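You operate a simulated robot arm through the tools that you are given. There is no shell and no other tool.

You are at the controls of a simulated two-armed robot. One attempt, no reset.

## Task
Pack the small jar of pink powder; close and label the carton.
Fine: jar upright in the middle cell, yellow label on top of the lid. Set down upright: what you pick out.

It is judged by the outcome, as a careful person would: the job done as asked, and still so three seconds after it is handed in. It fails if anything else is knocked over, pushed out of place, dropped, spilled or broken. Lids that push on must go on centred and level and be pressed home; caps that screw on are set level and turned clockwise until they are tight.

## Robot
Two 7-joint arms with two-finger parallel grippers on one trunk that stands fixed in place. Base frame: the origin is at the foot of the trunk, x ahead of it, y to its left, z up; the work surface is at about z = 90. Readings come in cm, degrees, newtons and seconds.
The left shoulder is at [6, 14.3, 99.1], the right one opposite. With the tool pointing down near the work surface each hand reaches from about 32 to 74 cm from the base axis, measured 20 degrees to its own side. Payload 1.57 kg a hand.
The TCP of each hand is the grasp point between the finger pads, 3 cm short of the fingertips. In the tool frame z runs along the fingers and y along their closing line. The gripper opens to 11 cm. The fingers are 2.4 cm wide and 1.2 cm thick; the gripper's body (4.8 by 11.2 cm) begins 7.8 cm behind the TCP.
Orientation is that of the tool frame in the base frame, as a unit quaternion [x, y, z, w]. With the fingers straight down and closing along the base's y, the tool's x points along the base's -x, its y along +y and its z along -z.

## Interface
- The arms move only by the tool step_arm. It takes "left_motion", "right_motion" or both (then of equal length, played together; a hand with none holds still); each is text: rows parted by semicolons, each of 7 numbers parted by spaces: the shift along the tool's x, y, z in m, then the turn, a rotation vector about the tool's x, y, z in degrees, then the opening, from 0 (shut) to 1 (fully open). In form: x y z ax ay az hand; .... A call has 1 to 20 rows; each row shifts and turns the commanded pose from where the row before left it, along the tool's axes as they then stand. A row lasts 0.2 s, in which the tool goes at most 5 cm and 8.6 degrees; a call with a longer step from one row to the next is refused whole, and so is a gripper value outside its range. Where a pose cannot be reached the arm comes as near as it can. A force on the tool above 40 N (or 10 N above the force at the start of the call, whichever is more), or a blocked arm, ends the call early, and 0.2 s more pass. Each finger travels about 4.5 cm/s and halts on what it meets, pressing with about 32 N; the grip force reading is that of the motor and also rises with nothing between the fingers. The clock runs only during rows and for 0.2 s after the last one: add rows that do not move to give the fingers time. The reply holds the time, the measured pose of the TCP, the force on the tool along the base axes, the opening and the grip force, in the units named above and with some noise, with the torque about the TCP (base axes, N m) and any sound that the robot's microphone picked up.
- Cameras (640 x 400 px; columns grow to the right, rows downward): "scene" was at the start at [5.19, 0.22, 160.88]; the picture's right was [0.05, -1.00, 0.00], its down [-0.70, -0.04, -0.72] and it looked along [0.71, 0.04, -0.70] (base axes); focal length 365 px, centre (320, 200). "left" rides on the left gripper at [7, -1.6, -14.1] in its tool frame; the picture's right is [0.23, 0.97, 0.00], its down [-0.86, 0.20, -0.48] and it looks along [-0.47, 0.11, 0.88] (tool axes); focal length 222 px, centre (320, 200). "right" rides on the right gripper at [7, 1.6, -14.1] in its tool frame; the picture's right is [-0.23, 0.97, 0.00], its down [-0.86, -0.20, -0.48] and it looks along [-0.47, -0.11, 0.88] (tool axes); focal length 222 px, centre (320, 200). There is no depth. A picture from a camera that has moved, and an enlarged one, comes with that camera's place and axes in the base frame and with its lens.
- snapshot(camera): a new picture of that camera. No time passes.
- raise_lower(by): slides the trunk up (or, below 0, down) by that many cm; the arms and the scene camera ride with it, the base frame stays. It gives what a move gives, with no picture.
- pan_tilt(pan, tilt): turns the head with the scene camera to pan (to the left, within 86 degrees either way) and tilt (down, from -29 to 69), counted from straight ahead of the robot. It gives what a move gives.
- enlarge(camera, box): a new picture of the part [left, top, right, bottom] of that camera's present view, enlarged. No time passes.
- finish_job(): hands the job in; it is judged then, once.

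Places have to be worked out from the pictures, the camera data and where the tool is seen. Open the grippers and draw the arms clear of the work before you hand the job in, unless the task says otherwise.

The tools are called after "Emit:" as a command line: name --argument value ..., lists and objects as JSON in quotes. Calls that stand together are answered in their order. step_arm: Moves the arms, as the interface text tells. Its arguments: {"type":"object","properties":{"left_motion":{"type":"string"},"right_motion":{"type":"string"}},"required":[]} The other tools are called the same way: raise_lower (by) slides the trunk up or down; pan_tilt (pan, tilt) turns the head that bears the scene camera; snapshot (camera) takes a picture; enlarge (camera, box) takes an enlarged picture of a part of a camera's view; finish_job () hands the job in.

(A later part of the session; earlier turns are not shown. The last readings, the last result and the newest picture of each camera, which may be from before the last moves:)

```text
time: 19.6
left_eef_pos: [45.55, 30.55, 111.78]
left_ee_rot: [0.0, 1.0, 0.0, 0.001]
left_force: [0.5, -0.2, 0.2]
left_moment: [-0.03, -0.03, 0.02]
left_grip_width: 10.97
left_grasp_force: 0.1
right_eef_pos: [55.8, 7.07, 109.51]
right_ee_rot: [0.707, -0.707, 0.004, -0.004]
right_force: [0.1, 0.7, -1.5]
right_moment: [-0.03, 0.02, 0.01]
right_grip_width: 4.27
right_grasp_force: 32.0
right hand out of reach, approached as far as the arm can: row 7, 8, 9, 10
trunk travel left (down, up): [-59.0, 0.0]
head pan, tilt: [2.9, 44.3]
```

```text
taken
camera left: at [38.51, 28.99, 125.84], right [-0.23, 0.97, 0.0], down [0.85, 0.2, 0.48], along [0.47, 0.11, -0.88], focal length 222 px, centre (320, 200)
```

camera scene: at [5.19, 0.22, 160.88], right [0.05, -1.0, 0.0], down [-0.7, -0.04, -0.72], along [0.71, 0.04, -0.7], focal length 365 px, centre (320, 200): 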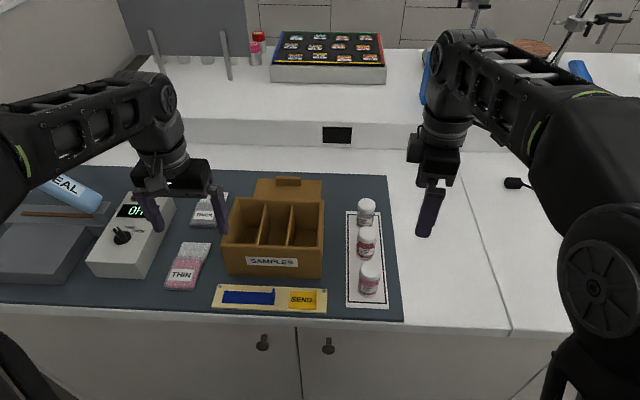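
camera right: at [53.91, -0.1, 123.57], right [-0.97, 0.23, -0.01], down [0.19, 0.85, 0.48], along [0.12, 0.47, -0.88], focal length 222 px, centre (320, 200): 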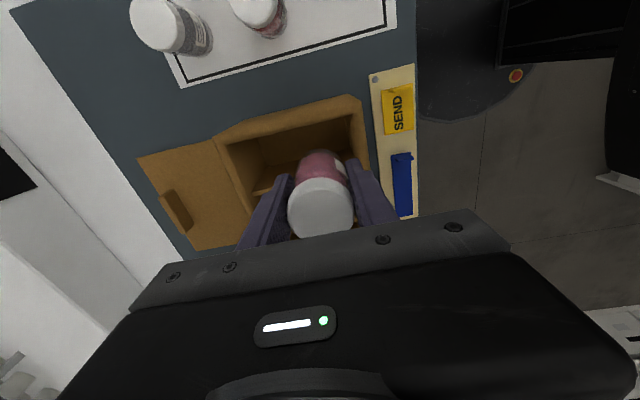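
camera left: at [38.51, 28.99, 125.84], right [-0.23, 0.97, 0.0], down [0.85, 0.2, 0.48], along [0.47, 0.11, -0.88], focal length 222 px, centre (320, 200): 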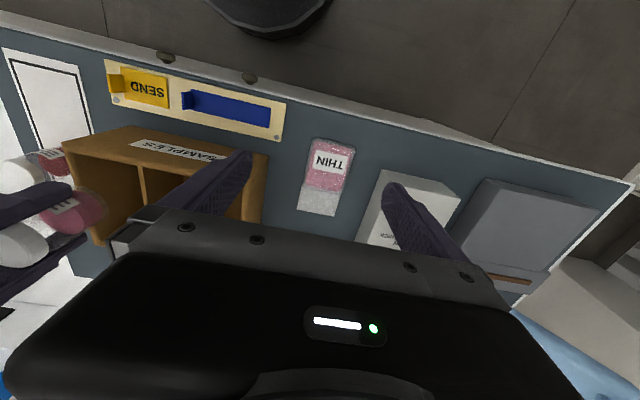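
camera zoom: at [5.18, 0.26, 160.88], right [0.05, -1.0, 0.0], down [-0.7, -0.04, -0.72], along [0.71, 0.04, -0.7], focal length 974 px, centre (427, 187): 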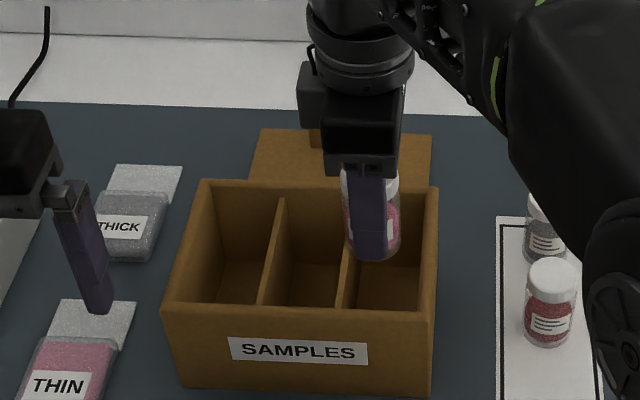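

The right arm reaches its limit at (55.8, 7.1) with the tool vertical. The end pose low in the cell is within reach, so I'll lean the hand forward 15° (along the long side of the cell) while crossing the rim and straighten it inside.

Emit:
step_arm --right_motion "0 0 0 7.5 0 0 0.2; 0 0 0 7.5 0 0 0.2; 0 0 0 0 0 0 0.2; -0.0155 -0.0043 0.005 0 0 0 0.2; -0.0155 -0.0043 0.005 0 0 0 0.2; -0.0155 -0.0043 0.005 0 0 0 0.2; -0.0155 -0.0043 0.005 0 0 0 0.2; 0 0 0 0 0 0 0.2"

Emit:
snapshot --camera "right"

Emit:
enlarge --camera "scene" --box '[200, 130, 360, 280]'

Emit:
enlarge --camera "left" --box '[0, 80, 300, 260]'

```text
time: 21.4
left_eef_pos: [45.75, 30.52, 111.89]
left_ee_rot: [0.0, 1.0, -0.001, 0.0]
left_force: [-0.1, -0.7, -0.6]
left_moment: [0.03, -0.01, -0.01]
left_grip_width: 10.99
left_grasp_force: 0.1
right_eef_pos: [58.13, 13.16, 108.1]
right_ee_rot: [-0.701, 0.701, -0.096, 0.096]
right_force: [0.2, 0.1, -0.6]
right_moment: [0.01, 0.0, -0.01]
right_grip_width: 4.26
right_grasp_force: 31.7
trunk travel left (down, up): [-59.0, 0.0]
head pan, tilt: [2.9, 44.3]
```

```text
taken
camera right: at [52.68, 5.98, 121.17], right [-0.94, 0.23, -0.26], down [0.06, 0.86, 0.51], along [0.34, 0.47, -0.82], focal length 222 px, centre (320, 200)
```

right: 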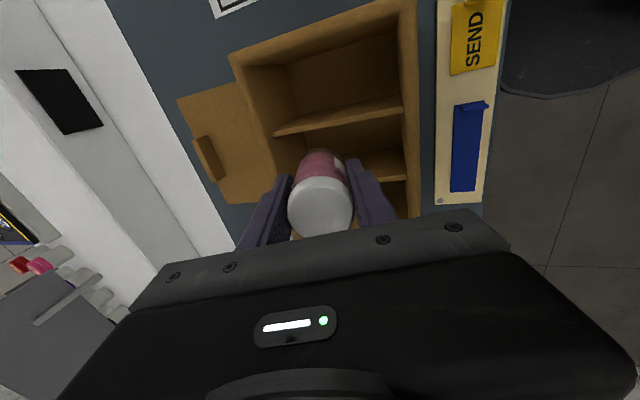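

```text
2.67 times, centred on (280, 205) of scene
camera zoom: at [5.17, 0.2, 160.88], right [0.05, -1.0, 0.0], down [-0.7, -0.04, -0.72], along [0.72, 0.04, -0.7], focal length 974 px, centre (427, 187)
```

zoom: 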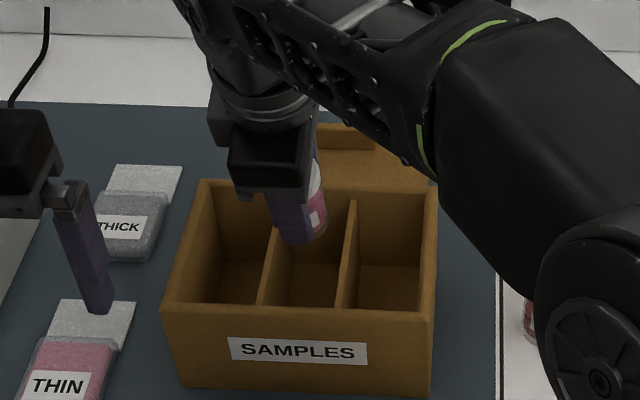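

```text
2.13 times, centred on (150, 170) of left
camera zoom: at [38.5, 28.94, 125.86], right [-0.23, 0.97, 0.0], down [0.85, 0.2, 0.48], along [0.47, 0.11, -0.88], focal length 474 px, centre (683, 264)
```

zoom: 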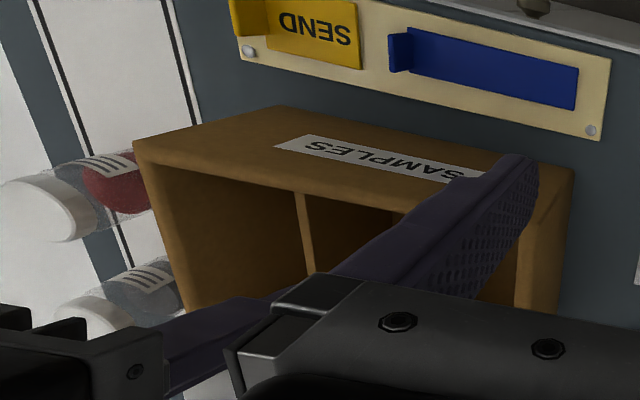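

The jar is over the middle cell at y ≈ 13.1, with both dividers clear. I'll lower it with the lean, then straighten it up inside the cell.

Emit:
step_arm --right_motion "0 0.0027 0.0096 0 0 0 0.2; 0 0.0054 0.0193 0 0 0 0.2; 0 0.0054 0.0193 0 0 0 0.2; 0 0.0054 0.0193 0 0 0 0.2; 0 0.002 0.0075 0 0 0 0.2; 0 0 0 -3.8 0 0 0.2; 0 0 0.005 -3.8 0 0 0.2; 0 0 0.005 -3.8 0 0 0.2; 0 0 0.005 -3.8 0 0 0.2; 0 0 0 -0.4 0 0 0.2; 0 0 0 0 0 0 0.2"

Emit:
snapshot --camera "right"

Emit:
enlarge --camera "scene" --box '[200, 130, 360, 280]'

```text
time: 23.8
left_eef_pos: [45.6, 30.53, 111.75]
left_ee_rot: [0.0, 1.0, 0.0, 0.0]
left_force: [-0.4, 0.5, 0.3]
left_moment: [-0.02, 0.02, 0.04]
left_grip_width: 10.98
left_grasp_force: 0.2
right_eef_pos: [58.27, 13.1, 98.81]
right_ee_rot: [0.707, -0.707, -0.001, 0.0]
right_force: [0.1, -0.7, -0.6]
right_moment: [-0.03, 0.03, 0.02]
right_grip_width: 4.26
right_grasp_force: 31.6
trunk travel left (down, up): [-59.0, 0.0]
head pan, tilt: [2.9, 44.3]
```

```text
taken
camera right: at [56.51, 5.95, 112.85], right [-0.97, 0.23, 0.0], down [0.2, 0.86, 0.48], along [0.11, 0.47, -0.88], focal length 222 px, centre (320, 200)
```

right: 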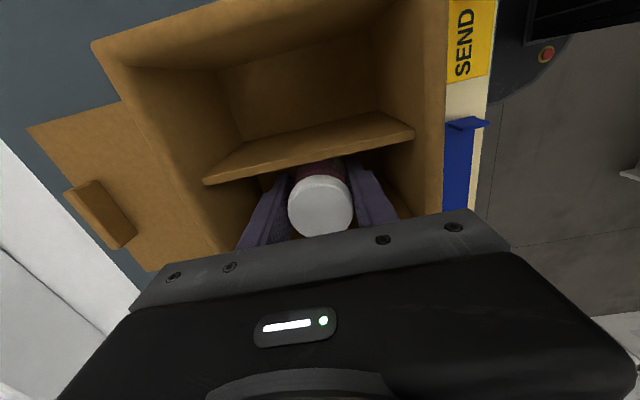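

```text
2.67 times, centred on (280, 205) of scene
camera zoom: at [5.21, 0.23, 160.88], right [0.05, -1.0, 0.0], down [-0.7, -0.04, -0.72], along [0.71, 0.04, -0.7], focal length 974 px, centre (427, 187)
```

zoom: 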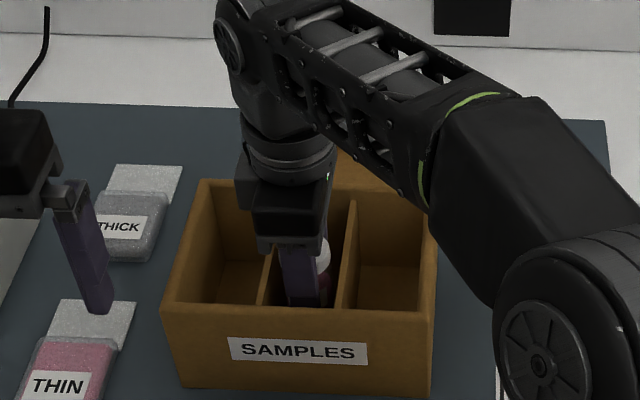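

The jar is upright in the middle cell, about 2–3 cm above the floor. I'll lower it in small steps and watch the force.

Emit:
step_arm --right_motion "0 0 0.005 0 0 0 0.2; 0 0 0.005 0 0 0 0.2; 0 0 0.005 0 0 0 0.2; 0 0 0.003 0 0 0 0.2; 0 0 0 0 0 0 0.2"

```text
time: 25.0
left_eef_pos: [45.69, 30.46, 111.84]
left_ee_rot: [0.0, 1.0, 0.0, 0.001]
left_force: [-0.2, -0.9, 0.5]
left_moment: [-0.01, -0.01, 0.0]
left_grip_width: 11.0
left_grasp_force: 0.0
right_eef_pos: [58.43, 13.01, 97.1]
right_ee_rot: [0.707, -0.707, -0.001, 0.0]
right_force: [0.1, -0.1, 0.2]
right_moment: [0.01, 0.01, -0.03]
right_grip_width: 4.26
right_grasp_force: 31.8
trunk travel left (down, up): [-59.0, 0.0]
head pan, tilt: [2.9, 44.3]
```

No contact yet at z = 97.1, so I'll lower it further in finer steps.

Emit:
step_arm --right_motion "0 0 0.002 0 0 0 0.2; 0 0 0.002 0 0 0 0.2; 0 0 0.002 0 0 0 0.2; 0 0 0 0 0 0 0.2"

Emit:
step_arm --right_motion "0 0 0.002 0 0 0 0.2; 0 0 0.001 0 0 0 0.2; 0 0 0 0 0 0 0.2"

```text
time: 26.0
left_eef_pos: [45.41, 30.57, 111.93]
left_ee_rot: [0.001, 1.0, 0.0, 0.002]
left_force: [0.2, 0.1, -0.3]
left_moment: [-0.01, 0.05, 0.01]
left_grip_width: 10.99
left_grasp_force: 0.1
right_eef_pos: [58.42, 13.04, 96.67]
right_ee_rot: [-0.707, 0.707, -0.001, 0.002]
right_force: [1.0, -0.9, 22.1]
right_moment: [0.04, 0.07, -0.18]
right_grip_width: 4.29
right_grasp_force: 31.4
trunk travel left (down, up): [-59.0, 0.0]
head pan, tilt: [2.9, 44.3]
```

```text
time: 26.8
left_eef_pos: [45.47, 30.51, 111.88]
left_ee_rot: [0.0, 1.0, 0.0, 0.002]
left_force: [-0.1, 1.2, -0.6]
left_moment: [0.02, 0.01, 0.03]
left_grip_width: 11.02
left_grasp_force: 0.1
right_eef_pos: [58.32, 13.2, 96.08]
right_ee_rot: [0.708, -0.707, 0.001, -0.001]
right_force: [5.4, 2.1, 21.8]
right_moment: [0.09, -0.11, -0.04]
right_grip_width: 4.27
right_grasp_force: 32.4
trunk travel left (down, up): [-59.0, 0.0]
head pan, tilt: [2.9, 44.3]
```

Contact at about z = 96.7 with 22 N, then a slight slip in the grip, which looks like the cell floor. I'll ease up a touch and look before releasing.

Emit:
step_arm --right_motion "0 0 -0.002 0 0 0 0.2; 0 0 0 0 0 0 0.2"

Emit:
snapshot --camera "right"

Emit:
enlarge --camera "scene" --box '[230, 180, 330, 260]'

Emit:
enlarge --camera "left" --box '[0, 80, 300, 260]'

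```text
time: 27.4
left_eef_pos: [45.58, 30.41, 111.72]
left_ee_rot: [0.0, 1.0, 0.001, 0.001]
left_force: [-0.1, -0.2, 0.0]
left_moment: [0.02, 0.02, 0.01]
left_grip_width: 11.0
left_grasp_force: 0.1
right_eef_pos: [58.27, 13.07, 96.17]
right_ee_rot: [-0.707, 0.707, 0.001, -0.001]
right_force: [2.2, 2.7, 8.2]
right_moment: [0.14, -0.18, 0.02]
right_grip_width: 4.26
right_grasp_force: 32.1
trunk travel left (down, up): [-59.0, 0.0]
head pan, tilt: [2.9, 44.3]
```

```text
taken
camera right: at [56.54, 5.97, 110.24], right [-0.97, 0.23, 0.0], down [0.2, 0.86, 0.48], along [0.11, 0.46, -0.88], focal length 222 px, centre (320, 200)
```

right: 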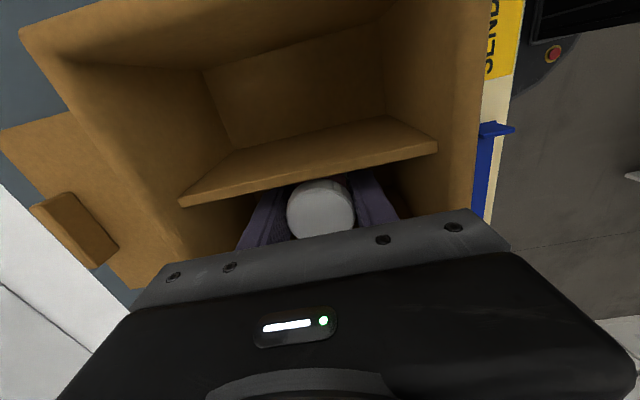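

```text
5.00 times, centred on (280, 220) of scene
camera zoom: at [5.14, 0.24, 160.86], right [0.05, -1.0, 0.0], down [-0.7, -0.04, -0.72], along [0.72, 0.04, -0.7], focal length 1826 px, centre (520, 100)
```

zoom: 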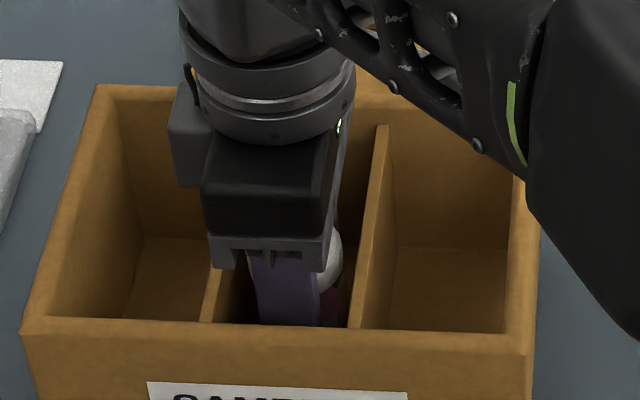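

```text
2.13 times, centred on (150, 170) of left
camera zoom: at [38.48, 28.97, 125.84], right [-0.23, 0.97, 0.0], down [0.85, 0.2, 0.48], along [0.47, 0.11, -0.88], focal length 474 px, centre (683, 264)
```

zoom: 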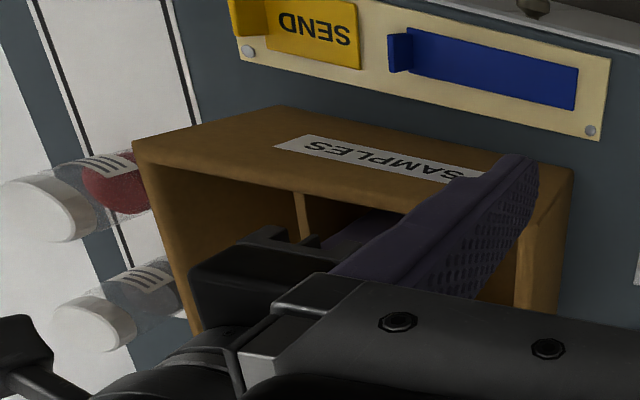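

The jar is on the floor, between the two dividers and upright. I'll open the fingers to about 7 cm, which keeps them clear of the front and back walls.

Emit:
step_arm --right_motion "0 0 0 0 0 0 0.4; 0 0 0 0 0 0 0.5; 0 0 0 0 0 0 0.6; 0 0 0 0 0 0 0.65; 0 0 0 0 0 0 0.65"

Emit:
enlarge --camera "right" --box '[160, 90, 460, 250]'

```text
time: 28.6
left_eef_pos: [45.75, 30.52, 111.89]
left_ee_rot: [0.0, 1.0, 0.0, 0.0]
left_force: [0.3, 0.1, 1.1]
left_moment: [0.03, 0.02, 0.03]
left_grip_width: 11.02
left_grasp_force: 0.1
right_eef_pos: [58.31, 13.03, 96.32]
right_ee_rot: [0.707, -0.707, -0.001, 0.0]
right_force: [1.0, 0.4, -0.6]
right_moment: [-0.01, -0.01, 0.0]
right_grip_width: 7.17
right_grasp_force: 0.0
trunk travel left (down, up): [-59.0, 0.0]
head pan, tilt: [2.9, 44.3]
```

```text
2.13 times, centred on (310, 170) of right
camera zoom: at [56.6, 5.95, 110.33], right [-0.97, 0.23, 0.0], down [0.2, 0.86, 0.48], along [0.11, 0.47, -0.88], focal length 474 px, centre (341, 264)
```

zoom: 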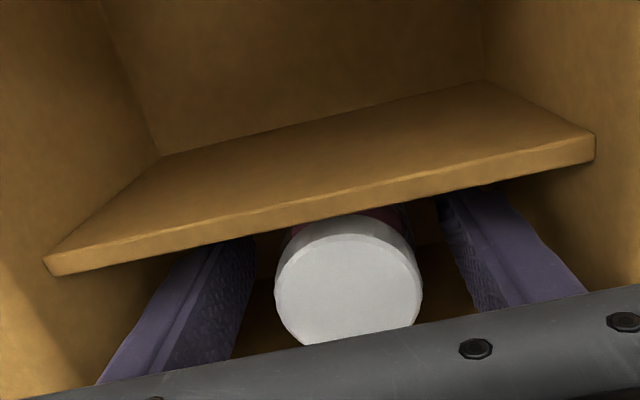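

Released; the jar stands free between the dividers. I'll back the hand straight up, leaning forward on the way for reach, without touching the jar.

Emit:
step_arm --right_motion "0 0 -0.01 0 0 0 0.65; 0 0 -0.012 0 0 0 0.65; 0 0.002 0 5 0 0 0.65; 0 0.002 0 5 0 0 0.65; 0 0 0 5 0 0 0.65; 0 -0.0052 -0.0193 0 0 0 0.65; 0 -0.0052 -0.0193 0 0 0 0.65; 0 -0.0052 -0.0193 0 0 0 0.65; 0 -0.0052 -0.0193 0 0 0 0.65; 0 0 0 0 0 0 0.65"

Emit:
snapshot --camera "right"

Emit:
enlarge --camera "scene" --box '[220, 160, 340, 260]'

```text
time: 30.8
left_eef_pos: [45.71, 30.52, 111.86]
left_ee_rot: [0.0, 1.0, 0.001, 0.0]
left_force: [-0.7, -0.2, -0.1]
left_moment: [-0.03, -0.03, 0.04]
left_grip_width: 10.98
left_grasp_force: 0.1
right_eef_pos: [58.12, 13.36, 106.67]
right_ee_rot: [-0.701, 0.702, -0.092, 0.091]
right_force: [0.7, -0.1, 0.5]
right_moment: [0.0, 0.01, 0.03]
right_grip_width: 7.17
right_grasp_force: 0.0
trunk travel left (down, up): [-59.0, 0.0]
head pan, tilt: [2.9, 44.3]
```

```text
taken
camera right: at [52.76, 6.23, 119.71], right [-0.94, 0.23, -0.25], down [0.07, 0.86, 0.51], along [0.33, 0.47, -0.82], focal length 222 px, centre (320, 200)
```

right: 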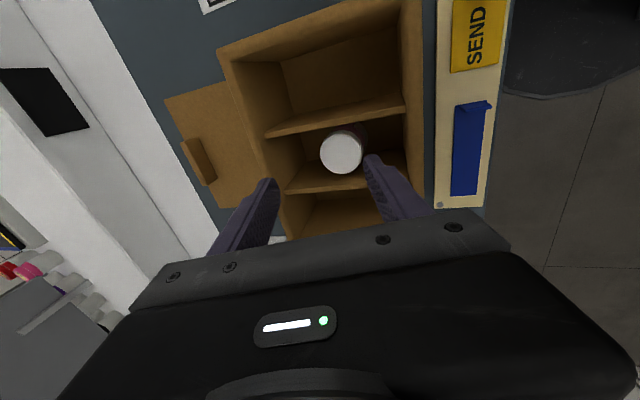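

```text
4.00 times, centred on (280, 210) of scene
camera zoom: at [5.21, 0.24, 160.88], right [0.05, -1.0, 0.0], down [-0.7, -0.04, -0.72], along [0.71, 0.04, -0.7], focal length 1461 px, centre (480, 160)
```

zoom: 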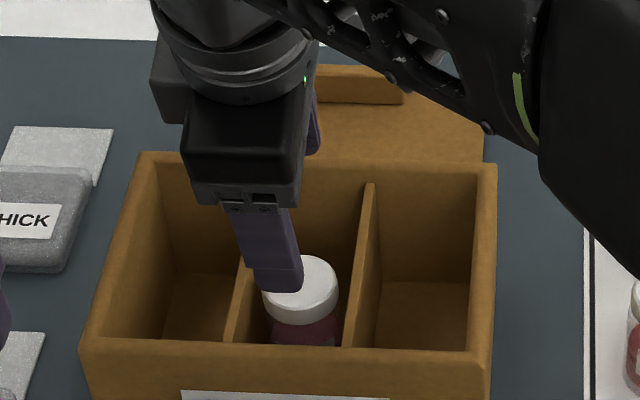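

The jar stands upright in the middle cell. I'll move the right hand clear to the right, then straighten it.

Emit:
step_arm --right_motion "0.015 0 0 0 0 0 0.65; 0.03 0 0 0 0 0 0.65; 0.03 0 0 0 0 0 0.65; 0.03 0 0 0 0 0 0.65; 0.03 0 0 0 0 0 0.65; 0.03 0 0 0 0 0 0.65; 0.03 0 0 0 0 0 0.65; 0.03 0 0 0 0 0 0.65; 0.03 0 0 0 0 0 0.65; 0.03 0 0 0 0 0 0.65; 0 0 0 -7.5 0 0 0.65; 0 0 0 -7.5 0 0 0.65; 0 0 0 0 0 0 0.65"

Emit:
snapshot --camera "scene"

Emit:
enlarge --camera "scene" --box '[220, 160, 340, 260]'

```text
time: 33.6
left_eef_pos: [45.67, 30.57, 111.88]
left_ee_rot: [-0.001, 1.0, 0.0, 0.001]
left_force: [0.7, 1.0, 0.2]
left_moment: [-0.02, -0.01, 0.01]
left_grip_width: 11.01
left_grasp_force: 0.0
right_eef_pos: [58.17, -15.45, 106.64]
right_ee_rot: [-0.706, 0.708, 0.001, 0.0]
right_force: [0.2, -0.9, -0.9]
right_moment: [0.03, -0.02, -0.02]
right_grip_width: 7.14
right_grasp_force: 0.1
trunk travel left (down, up): [-59.0, 0.0]
head pan, tilt: [2.9, 44.3]
```

```text
taken
camera scene: at [5.14, 0.23, 160.88], right [0.05, -1.0, 0.0], down [-0.7, -0.04, -0.72], along [0.72, 0.04, -0.7], focal length 365 px, centre (320, 200)
```

scene: 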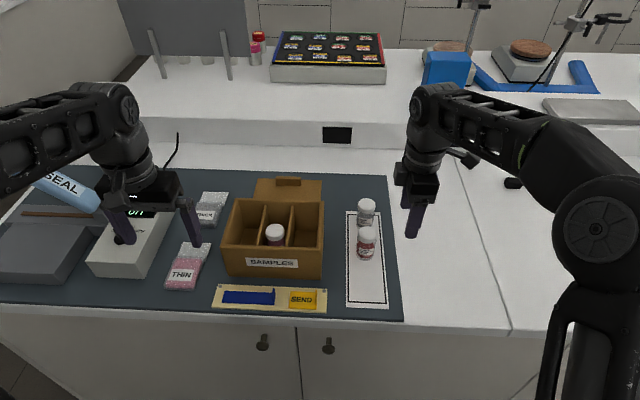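

```text
4.00 times, centred on (280, 210) of scene
camera zoom: at [5.14, 0.23, 160.88], right [0.05, -1.0, 0.0], down [-0.7, -0.04, -0.72], along [0.72, 0.04, -0.7], focal length 1461 px, centre (480, 160)
```

zoom: 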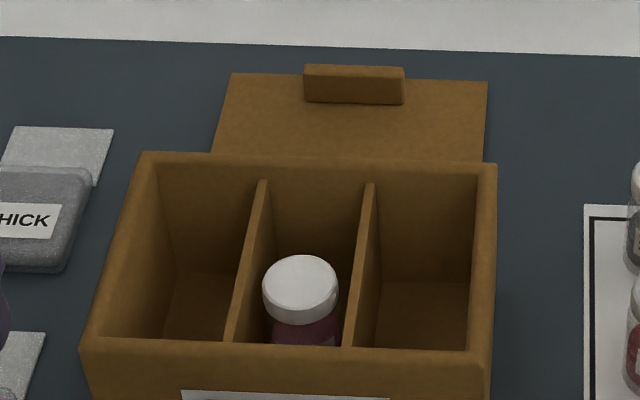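

The jar is fine: cap top at z ≈ 98.4, below the dividers. Now the lid. Its bar is at about x 81.2–82.7, y 9.6–16.7, and to reach that far I'll pitch the left hand 30° forward and approach high over the carton.

Emit:
step_arm --left_motion "0 0 0 0 -7.5 0 1; 0 0 0 0 -7.5 0 1; 0 0 0 0 -7.5 0 1; 0 0 0 0 -7.5 0 1; -0.0252 -0.0159 0.0209 0 0 0 1; -0.0252 -0.0159 0.0209 0 0 0 1; -0.0252 -0.0159 0.0209 0 0 0 1; -0.0252 -0.0159 0.0209 0 0 0 1; -0.0252 -0.0159 0.0209 0 0 0 1; -0.0252 -0.0159 0.0209 0 0 0 1; -0.0252 -0.0159 0.0209 0 0 0 1; -0.0252 -0.0159 0.0209 0 0 0 1; -0.0252 -0.0159 0.0209 0 0 0 1; -0.0252 -0.0159 0.0209 0 0 0 1; -0.0252 -0.0159 0.0209 0 0 0 1; 0 0 0 0 0 0 1"

Emit:
snapshot --camera "left"

Emit:
enlarge --camera "scene" --box '[200, 100, 360, 220]'

```text
time: 37.0
left_eef_pos: [80.99, 12.79, 105.82]
left_ee_rot: [0.0, 0.966, 0.0, 0.259]
left_force: [0.8, 0.6, -0.2]
left_moment: [-0.01, 0.0, -0.02]
left_grip_width: 11.02
left_grasp_force: 0.0
right_eef_pos: [58.05, -15.24, 106.71]
right_ee_rot: [0.707, -0.707, 0.0, 0.0]
right_force: [-0.3, -0.2, 0.8]
right_moment: [0.0, -0.03, -0.03]
right_grip_width: 7.16
right_grasp_force: 0.1
trunk travel left (down, up): [-59.0, 0.0]
head pan, tilt: [2.9, 44.3]
```

```text
taken
camera left: at [67.74, 11.21, 114.4], right [-0.2, 0.97, -0.11], down [0.5, 0.2, 0.84], along [0.84, 0.11, -0.53], focal length 222 px, centre (320, 200)
```

left: 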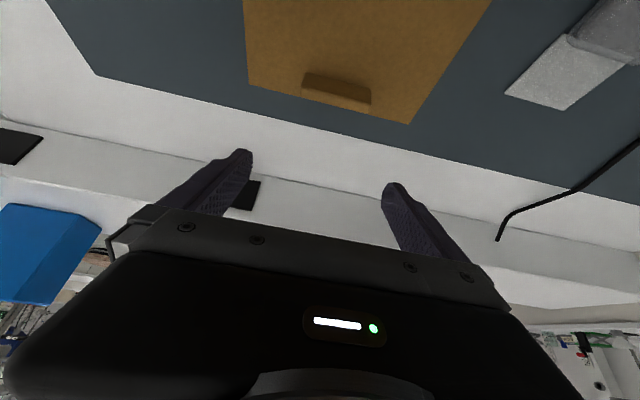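

```text
3.33 times, centred on (280, 160) of scene
camera zoom: at [5.06, 0.28, 160.89], right [0.05, -1.0, 0.0], down [-0.7, -0.04, -0.72], along [0.72, 0.04, -0.7], focal length 1217 px, centre (453, 333)
```

zoom: 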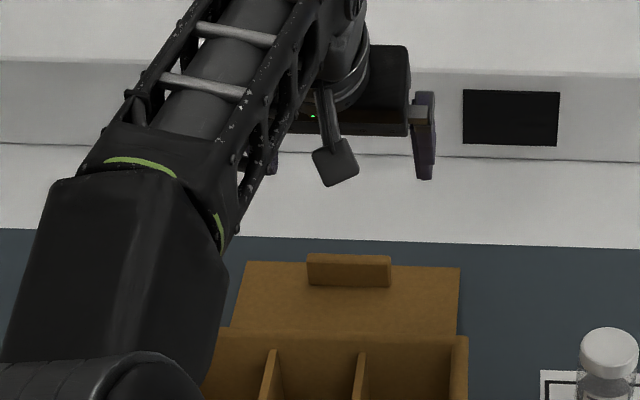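

Emit:
enlarge --camera "left" --box '[230, 0, 490, 160]'

Emit:
enlarge --camera "left" --box '[290, 60, 390, 125]'

```text
2.46 times, centred on (360, 80) of left
camera zoom: at [67.74, 11.21, 114.4], right [-0.2, 0.97, -0.11], down [0.5, 0.2, 0.84], along [0.84, 0.11, -0.53], focal length 547 px, centre (222, 495)
```

zoom: 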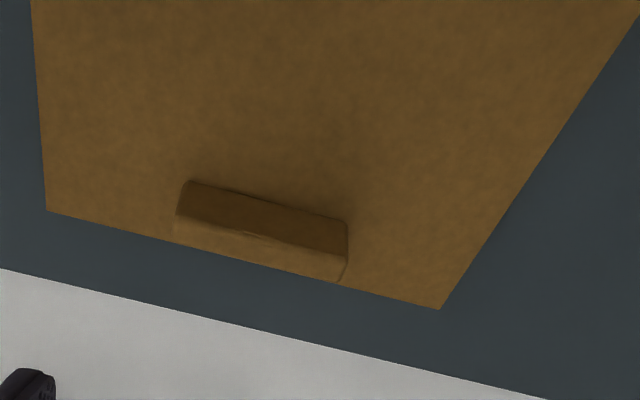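

```text
6.15 times, centred on (340, 92) of left
camera zoom: at [67.74, 11.21, 114.4], right [-0.2, 0.97, -0.11], down [0.5, 0.2, 0.84], along [0.84, 0.11, -0.53], focal length 1367 px, centre (197, 862)
```

zoom: 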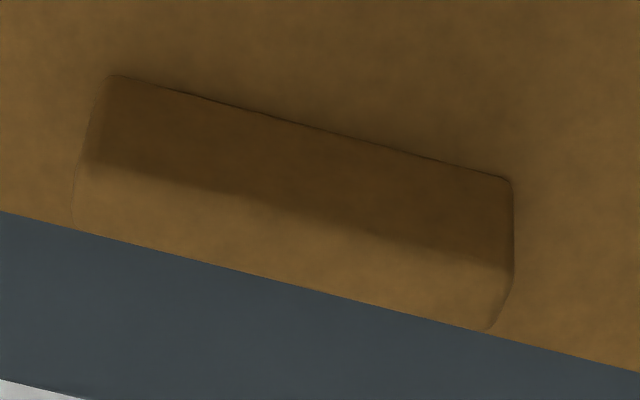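

The bar refines to x 80.9–82.1, y 9.7–16.8, top at z ≈ 94.1. I'll descend straight down to TCP z ≈ 95.6 with the fingers outside the bar's two ends.

Emit:
step_arm --left_motion "0 0.004 0 0 0 0 1; 0.0103 0 0.0178 0 0 0 1; 0.0103 0 0.0178 0 0 0 1; 0.0103 0 0.0178 0 0 0 1; 0.0103 0 0.0178 0 0 0 1; 0.008 0 0.0139 0 0 0 1; 0 0 0 0 0 0 1; 0 0 0 0 0 0 1"

Emit:
snapshot --camera "left"

Emit:
enlarge --camera "scene" --box '[200, 130, 360, 250]'

```text
time: 38.8
left_eef_pos: [81.3, 13.35, 95.85]
left_ee_rot: [0.0, 0.966, 0.0, 0.259]
left_force: [0.3, 0.1, 0.3]
left_moment: [0.0, -0.03, -0.04]
left_grip_width: 11.01
left_grasp_force: 0.0
right_eef_pos: [58.06, -15.47, 106.61]
right_ee_rot: [-0.707, 0.707, 0.001, -0.001]
right_force: [0.0, 0.7, -0.3]
right_moment: [-0.02, -0.01, -0.03]
right_grip_width: 7.14
right_grasp_force: 0.0
trunk travel left (down, up): [-59.0, 0.0]
head pan, tilt: [2.9, 44.3]
```

```text
taken
camera left: at [67.98, 11.7, 104.54], right [-0.2, 0.97, -0.11], down [0.5, 0.2, 0.84], along [0.84, 0.11, -0.53], focal length 222 px, centre (320, 200)
```

left: 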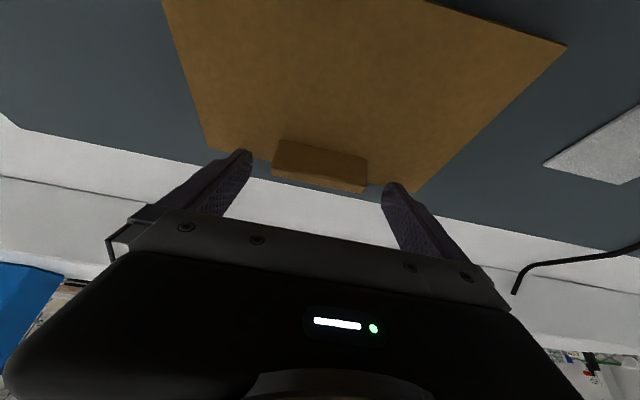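

```text
3.33 times, centred on (280, 190) of scene
camera zoom: at [5.21, 0.22, 160.88], right [0.05, -1.0, 0.0], down [-0.7, -0.04, -0.72], along [0.71, 0.04, -0.7], focal length 1217 px, centre (453, 233)
```

zoom: 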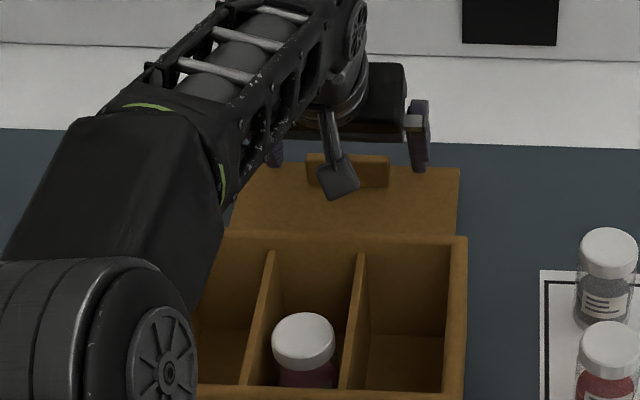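

Emit:
enlarge --camera "left" --box '[200, 110, 440, 230]'

Emit:
enlarge --camera "scene" --box '[255, 145, 345, 200]'

```text
2.67 times, centred on (320, 170) of left
camera zoom: at [67.98, 11.7, 104.54], right [-0.2, 0.97, -0.11], down [0.5, 0.2, 0.84], along [0.84, 0.11, -0.53], focal length 592 px, centre (320, 280)
```

zoom: 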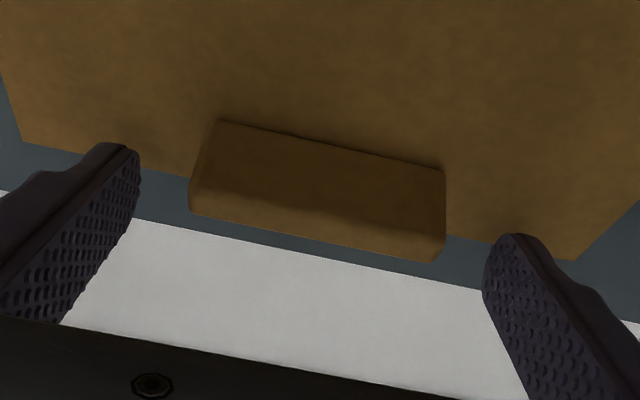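

```text
7.11 times, centred on (300, 172) of scene
camera zoom: at [5.21, 0.22, 160.88], right [0.05, -1.0, 0.0], down [-0.7, -0.04, -0.72], along [0.71, 0.04, -0.7], focal length 2597 px, centre (462, 396)
```

zoom: 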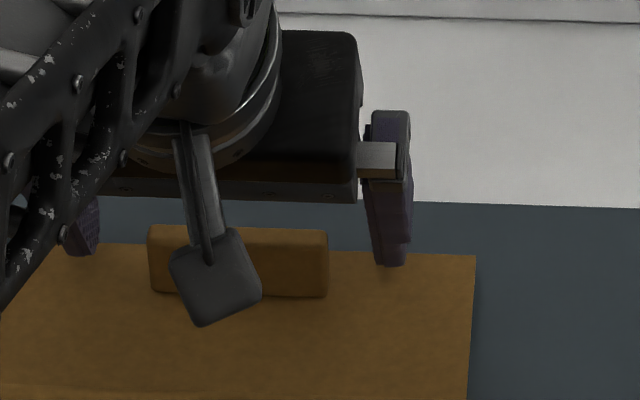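

Triangulating from the two heights, the lid's top is at z ≈ 92.4 and the bar spans x 80.4–81.6, y 9.9–16.6, z 92.4–94.9. The fingertips are already just above the lid, so I'll shift 0.7 cm back to centre on the bar and close.

Emit:
step_arm --left_motion "0.0065 -0.001 -0.0038 0 0 0 1; 0 0 0 0 0 0 1; 0 0 0 0 0 0 0.85; 0 0 0 0 0 0 0.7; 0 0 0 0 0 0 0.6; 0 0 0 0 0 0 0.5; 0 0 0 0 0 0 0.5; 0 0 0 0 0 0 0.5"

Emit:
enlarge --camera "left" --box '[200, 110, 440, 230]'

Emit:
enlarge --camera "scene" --box '[255, 145, 345, 200]'

```text
time: 40.6
left_eef_pos: [80.37, 13.19, 95.92]
left_ee_rot: [0.0, 0.966, 0.0, 0.26]
left_force: [-0.2, 0.9, 0.5]
left_moment: [-0.03, -0.02, 0.02]
left_grip_width: 6.87
left_grasp_force: 31.6
right_eef_pos: [58.07, -15.49, 106.54]
right_ee_rot: [0.708, -0.707, 0.0, 0.0]
right_force: [0.4, 0.2, 0.0]
right_moment: [0.03, 0.0, -0.02]
right_grip_width: 7.16
right_grasp_force: 0.1
trunk travel left (down, up): [-59.0, 0.0]
head pan, tilt: [2.9, 44.3]
```

```text
2.67 times, centred on (320, 170) of left
camera zoom: at [67.18, 11.59, 104.58], right [-0.2, 0.97, -0.11], down [0.5, 0.2, 0.84], along [0.84, 0.11, -0.53], focal length 592 px, centre (320, 280)
```

zoom: 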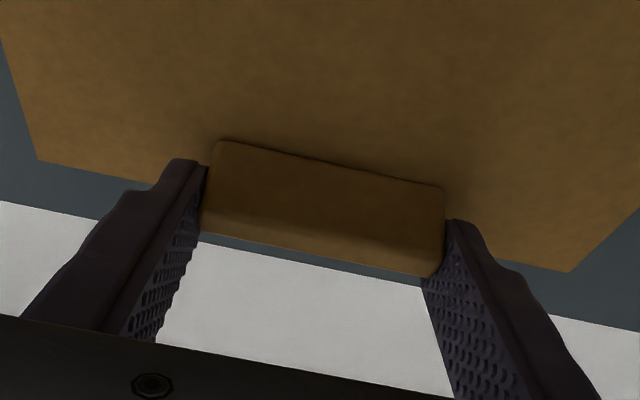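

```text
7.11 times, centred on (300, 172) of scene
camera zoom: at [5.19, 0.22, 160.88], right [0.05, -1.0, 0.0], down [-0.7, -0.04, -0.72], along [0.71, 0.04, -0.7], focal length 2597 px, centre (462, 396)
```

zoom: 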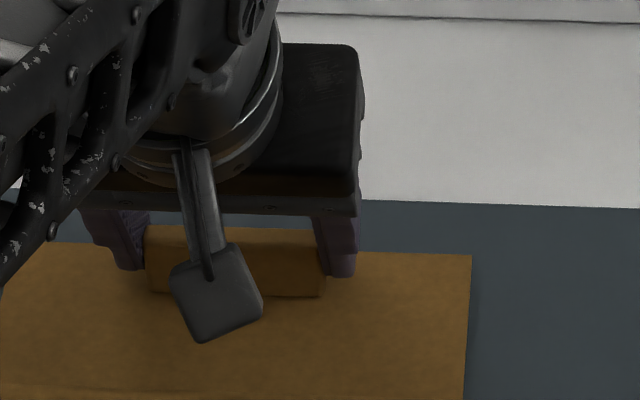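

The bar is gripped, 6.87 cm wide at 32 N. I'll lift it 1.5 cm slowly and check whether the lid stays level.

Emit:
step_arm --left_motion "-0.0015 0 -0.0026 0 0 0 0.48; -0.002 0 -0.0035 0 0 0 0.48; -0.002 0 -0.0035 0 0 0 0.48; -0.002 0 -0.0035 0 0 0 0.48; 0 0 0 0 0 0 0.48; 0 0 0 0 0 0 0.48"

Emit:
snapshot --camera "left"

Emit:
enlarge --camera "scene" --box '[230, 145, 350, 225]'

Emit:
snapshot --camera "right"

```text
time: 42.0
left_eef_pos: [80.56, 13.15, 97.41]
left_ee_rot: [0.0, 0.966, 0.0, 0.259]
left_force: [-0.8, 0.2, 0.4]
left_moment: [-0.01, -0.04, 0.0]
left_grip_width: 6.91
left_grasp_force: 32.3
right_eef_pos: [58.09, -15.38, 106.7]
right_ee_rot: [0.707, -0.707, 0.0, -0.001]
right_force: [0.2, -1.6, -0.6]
right_moment: [0.03, -0.01, 0.0]
right_grip_width: 7.15
right_grasp_force: 0.1
trunk travel left (down, up): [-59.0, 0.0]
head pan, tilt: [2.9, 44.3]
```

```text
taken
camera left: at [67.23, 11.54, 106.06], right [-0.2, 0.97, -0.11], down [0.5, 0.2, 0.84], along [0.84, 0.11, -0.53], focal length 222 px, centre (320, 200)
```

left: 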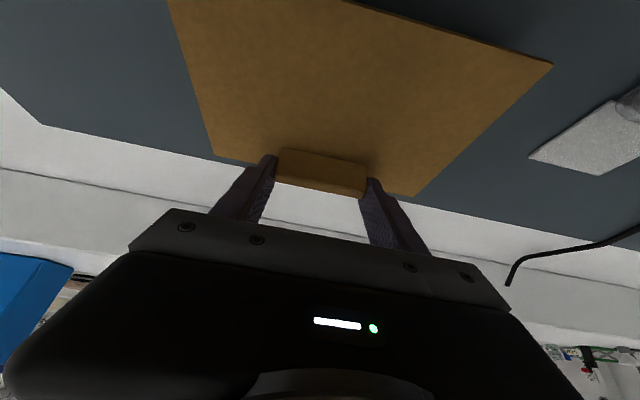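

```text
5.00 times, centred on (290, 185) of scene
camera zoom: at [5.2, 0.22, 160.88], right [0.05, -1.0, 0.0], down [-0.7, -0.04, -0.72], along [0.71, 0.04, -0.7], focal length 1826 px, centre (470, 275)
```

zoom: 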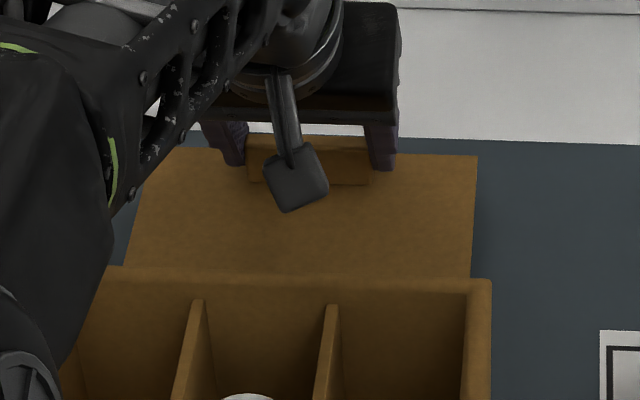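

```text
taken
camera right: at [56.34, -22.49, 120.61], right [-0.97, 0.23, 0.0], down [0.2, 0.86, 0.48], along [0.11, 0.47, -0.88], focal length 222 px, centre (320, 200)
```

right: 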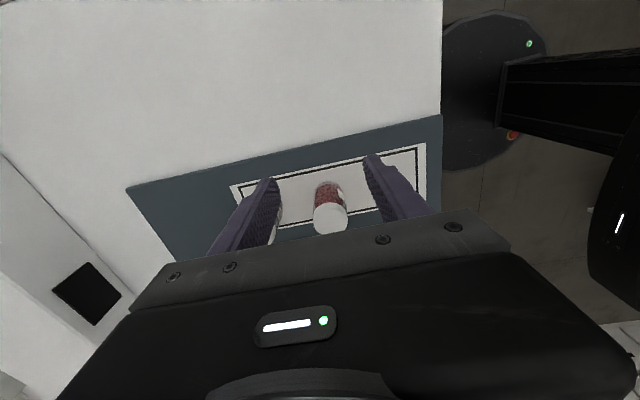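

Emit:
enlarge --camera "left" --box '[200, 110, 440, 230]'

Emit:
enlarge --camera "scene" --box '[255, 145, 345, 200]'

```text
2.67 times, centred on (320, 170) of left
camera zoom: at [67.23, 11.54, 106.06], right [-0.2, 0.97, -0.11], down [0.5, 0.2, 0.84], along [0.84, 0.11, -0.53], focal length 592 px, centre (320, 280)
```

zoom: 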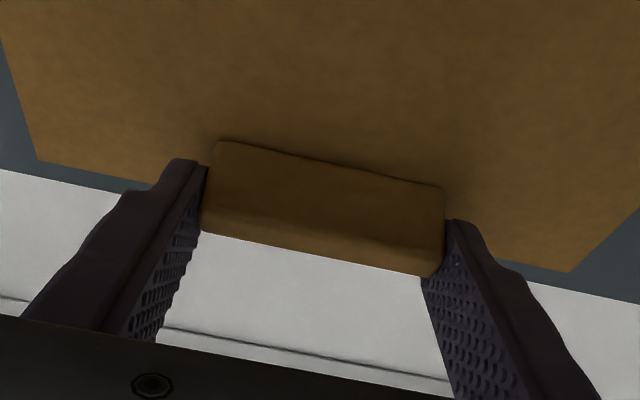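

```text
7.11 times, centred on (300, 172) of scene
camera zoom: at [5.2, 0.22, 160.88], right [0.05, -1.0, 0.0], down [-0.7, -0.04, -0.72], along [0.71, 0.04, -0.7], focal length 2597 px, centre (462, 396)
```

zoom: 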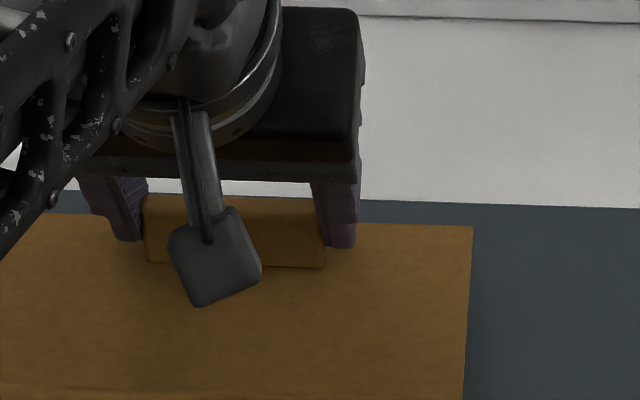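

The wrist view is unchanged relative to the hand, so the lid is held rigidly and level. I'll raise it above rim height while still behind the carton.

Emit:
step_arm --left_motion "-0.003 0 -0.009 0 0 0 0.48; -0.0056 0 -0.0181 0 0 0 0.48; -0.0056 0 -0.0181 0 0 0 0.48; -0.0056 0 -0.0181 0 0 0 0.48; -0.0056 0 -0.0181 0 0 0 0.48; -0.0056 0 -0.0181 0 0 0 0.48; -0.003 0 -0.009 0 0 0 0.48; 0 0 0 0 0 0 0.48"

Emit:
snapshot --camera "left"

Emit:
enlarge --camera "scene" --box '[210, 120, 350, 220]'

```text
time: 43.8
left_eef_pos: [78.11, 13.07, 108.64]
left_ee_rot: [0.0, 0.966, 0.0, 0.259]
left_force: [-0.6, -0.3, 0.2]
left_moment: [0.01, -0.02, 0.0]
left_grip_width: 6.91
left_grasp_force: 32.0
right_eef_pos: [58.2, -15.46, 106.44]
right_ee_rot: [0.707, -0.707, -0.001, 0.001]
right_force: [-0.8, -0.2, 0.3]
right_moment: [-0.01, -0.04, 0.02]
right_grip_width: 7.13
right_grasp_force: 0.0
trunk travel left (down, up): [-59.0, 0.0]
head pan, tilt: [2.9, 44.3]
```

```text
taken
camera left: at [64.81, 11.55, 117.35], right [-0.2, 0.97, -0.11], down [0.5, 0.2, 0.84], along [0.84, 0.11, -0.53], focal length 222 px, centre (320, 200)
```

left: 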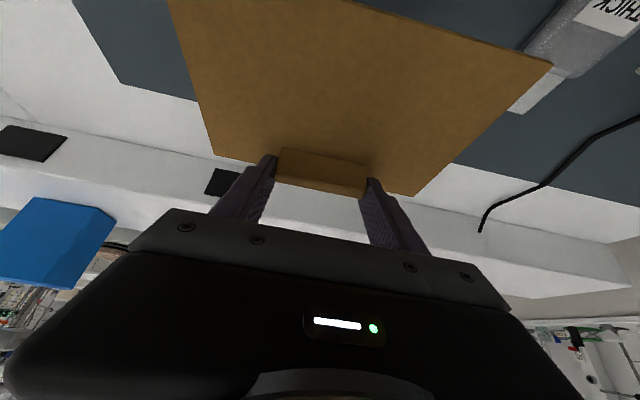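

```text
4.00 times, centred on (280, 170) of scene
camera zoom: at [5.21, 0.22, 160.88], right [0.05, -1.0, 0.0], down [-0.7, -0.04, -0.72], along [0.71, 0.04, -0.7], focal length 1461 px, centre (480, 320)
```

zoom: 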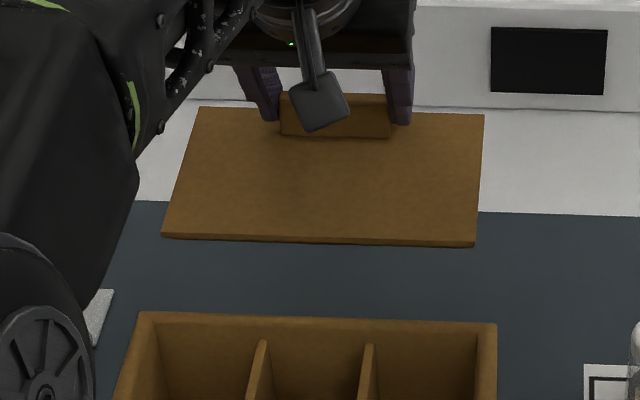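

The lid is about 18.3 cm wide and 0.5 cm thick, still level. I'll move it back over the carton to TCP x ≈ 61.8 at the same height.

Emit:
step_arm --left_motion "0.0087 0 -0.005 0 0 0 0.48; 0.0173 0 -0.01 0 0 0 0.48; 0.0173 0 -0.01 0 0 0 0.48; 0.0173 0 -0.01 0 0 0 0.48; 0.0173 0 -0.01 0 0 0 0.48; 0.0173 0 -0.01 0 0 0 0.48; 0.0173 0 -0.01 0 0 0 0.48; 0.0173 0 -0.01 0 0 0 0.48; 0.0114 0 -0.0066 0 0 0 0.48; 0 0 0 0 0 0 0.48; 0 0 0 0 0 0 0.48"

Emit:
snapshot --camera "left"

Emit:
enlarge --camera "scene" --box '[210, 160, 350, 260]'

```text
time: 46.2
left_eef_pos: [61.64, 13.22, 108.55]
left_ee_rot: [0.0, 0.966, 0.0, 0.26]
left_force: [-0.5, -0.5, -0.6]
left_moment: [0.0, -0.04, -0.04]
left_grip_width: 6.9
left_grasp_force: 31.9
right_eef_pos: [58.07, -15.31, 106.61]
right_ee_rot: [-0.707, 0.707, 0.0, 0.0]
right_force: [0.0, 0.4, -0.3]
right_moment: [-0.03, 0.02, 0.0]
right_grip_width: 7.16
right_grasp_force: 0.1
trunk travel left (down, up): [-59.0, 0.0]
head pan, tilt: [2.9, 44.3]
```

```text
taken
camera left: at [48.43, 11.64, 117.21], right [-0.2, 0.97, -0.11], down [0.5, 0.2, 0.84], along [0.84, 0.11, -0.53], focal length 222 px, centre (320, 200)
```

left: 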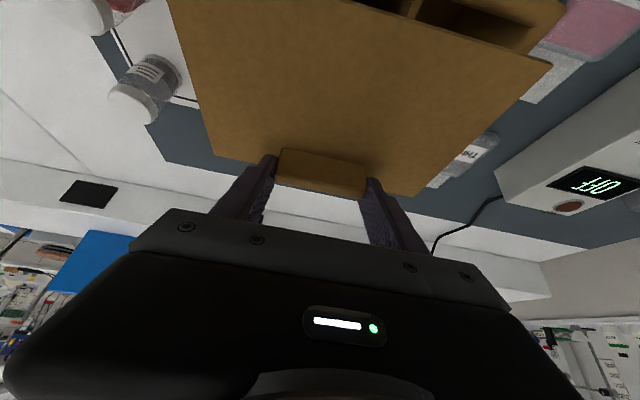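

```text
4.00 times, centred on (280, 210) of scene
camera zoom: at [5.18, 0.22, 160.88], right [0.05, -1.0, 0.0], down [-0.7, -0.04, -0.72], along [0.71, 0.04, -0.7], focal length 1461 px, centre (480, 160)
```

zoom: 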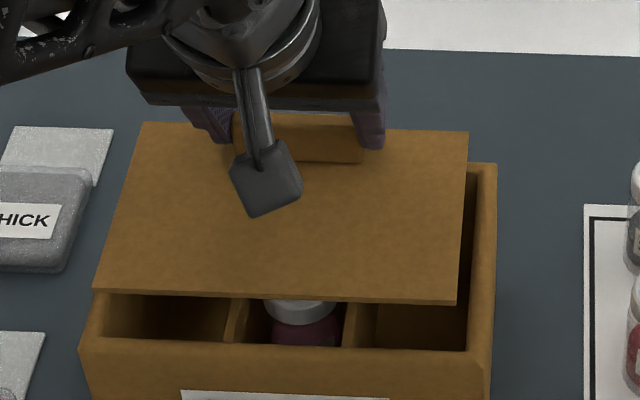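

By the scene view the lid spans x 52.2–64.5, y 3.8–22.1, and the carton's centre is about (58.6, 12.8), so the lid needs small shifts of about +0.25 in x and −0.15 in y. I'll apply those and lower to just above the rim for a close comparison.

Emit:
step_arm --left_motion "0.0033 -0.0005 0.0073 0 0 0 0.48; 0.0033 -0.0005 0.0073 0 0 0 0.48; 0.0033 -0.0005 0.0073 0 0 0 0.48; 0 0 0 0 0 0 0.48; 0 0 0 0 0 0 0.48"

Emit:
enlarge --camera "scene" --box '[210, 160, 350, 260]'

Emit:
enlarge --camera "left" --box '[150, 0, 560, 210]'

```text
time: 47.4
left_eef_pos: [62.01, 13.01, 106.17]
left_ee_rot: [0.0, 0.966, 0.0, 0.259]
left_force: [-0.9, -0.2, -0.8]
left_moment: [-0.01, -0.01, 0.0]
left_grip_width: 6.9
left_grasp_force: 32.1
right_eef_pos: [58.1, -15.36, 106.53]
right_ee_rot: [-0.707, 0.707, 0.001, 0.0]
right_force: [0.2, -0.5, -0.2]
right_moment: [0.0, 0.02, 0.0]
right_grip_width: 7.14
right_grasp_force: 0.1
trunk travel left (down, up): [-59.0, 0.0]
head pan, tilt: [2.9, 44.3]
```

```text
4.00 times, centred on (280, 210) of scene
camera zoom: at [5.2, 0.22, 160.88], right [0.05, -1.0, 0.0], down [-0.7, -0.04, -0.72], along [0.71, 0.04, -0.7], focal length 1461 px, centre (480, 160)
```

zoom: 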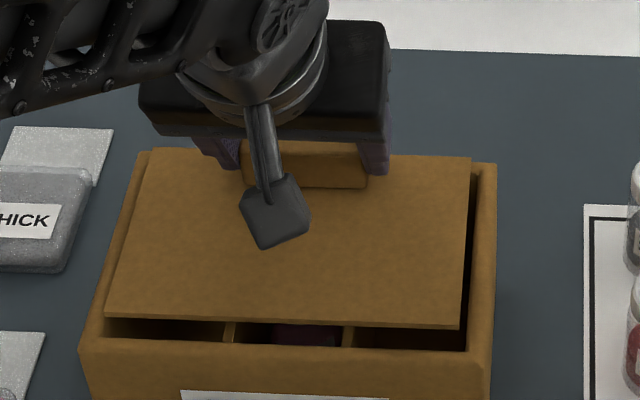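

```text
1.56 times, centred on (355, 105) of left
camera zoom: at [48.81, 11.53, 114.87], right [-0.2, 0.97, -0.11], down [0.5, 0.2, 0.84], along [0.84, 0.11, -0.53], focal length 347 px, centre (265, 348)
```

zoom: 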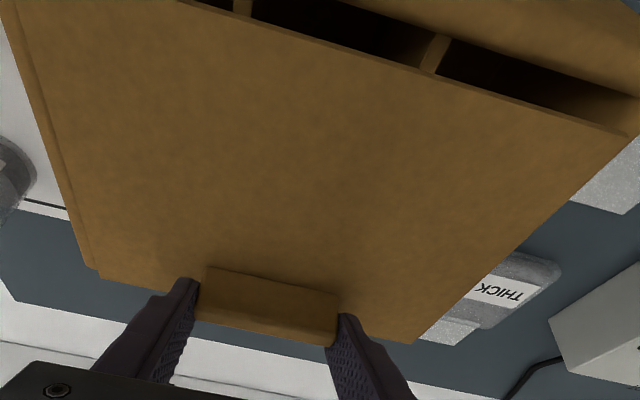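

The lid is centred in x; in y it is about 0.17 toward the left wall. I'll shift −0.17 in y and lower about 0.9 cm to rim level in small steps, watching the force.

Emit:
step_arm --left_motion "0 -0.0017 0 0 0 0 0.48; 0.0015 0 0.0026 0 0 0 0.48; 0.0015 0 0.0026 0 0 0 0.48; 0.0015 0 0.0026 0 0 0 0.48; 0 0 0 0 0 0 0.48; 0 0 0 0 0 0 0.48"

Emit:
enlarge --camera "scene" --box '[210, 160, 350, 260]'

Emit:
enlarge --camera "left" --box '[150, 0, 560, 210]'

```text
time: 48.8
left_eef_pos: [62.07, 12.81, 105.19]
left_ee_rot: [0.0, 0.966, 0.0, 0.26]
left_force: [-0.4, -0.7, 5.3]
left_moment: [0.04, 0.38, -0.04]
left_grip_width: 6.87
left_grasp_force: 32.3
right_eef_pos: [58.0, -15.4, 106.63]
right_ee_rot: [0.707, -0.707, 0.0, -0.001]
right_force: [0.0, 0.3, 0.3]
right_moment: [-0.02, 0.01, 0.0]
right_grip_width: 7.14
right_grasp_force: 0.1
trunk travel left (down, up): [-59.0, 0.0]
head pan, tilt: [2.9, 44.3]
```

```text
4.00 times, centred on (280, 210) of scene
camera zoom: at [5.15, 0.21, 160.88], right [0.05, -1.0, 0.0], down [-0.7, -0.04, -0.72], along [0.72, 0.04, -0.7], focal length 1461 px, centre (480, 160)
```

zoom: 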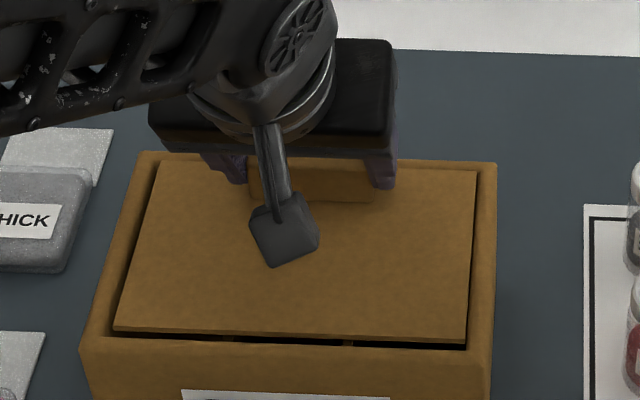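

```text
1.56 times, centred on (355, 105) of left
camera zoom: at [48.69, 11.22, 113.86], right [-0.2, 0.97, -0.11], down [0.5, 0.2, 0.84], along [0.84, 0.11, -0.53], focal length 347 px, centre (265, 348)
```

zoom: 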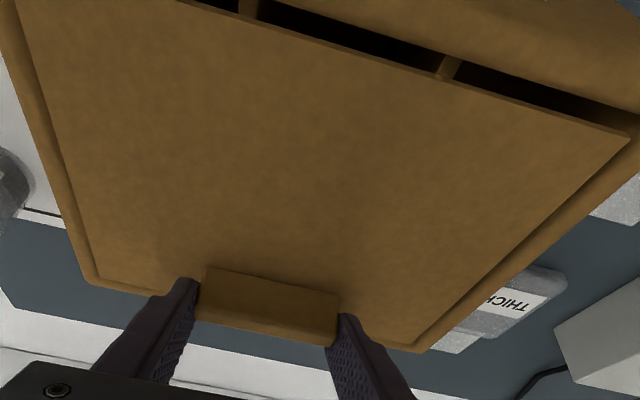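

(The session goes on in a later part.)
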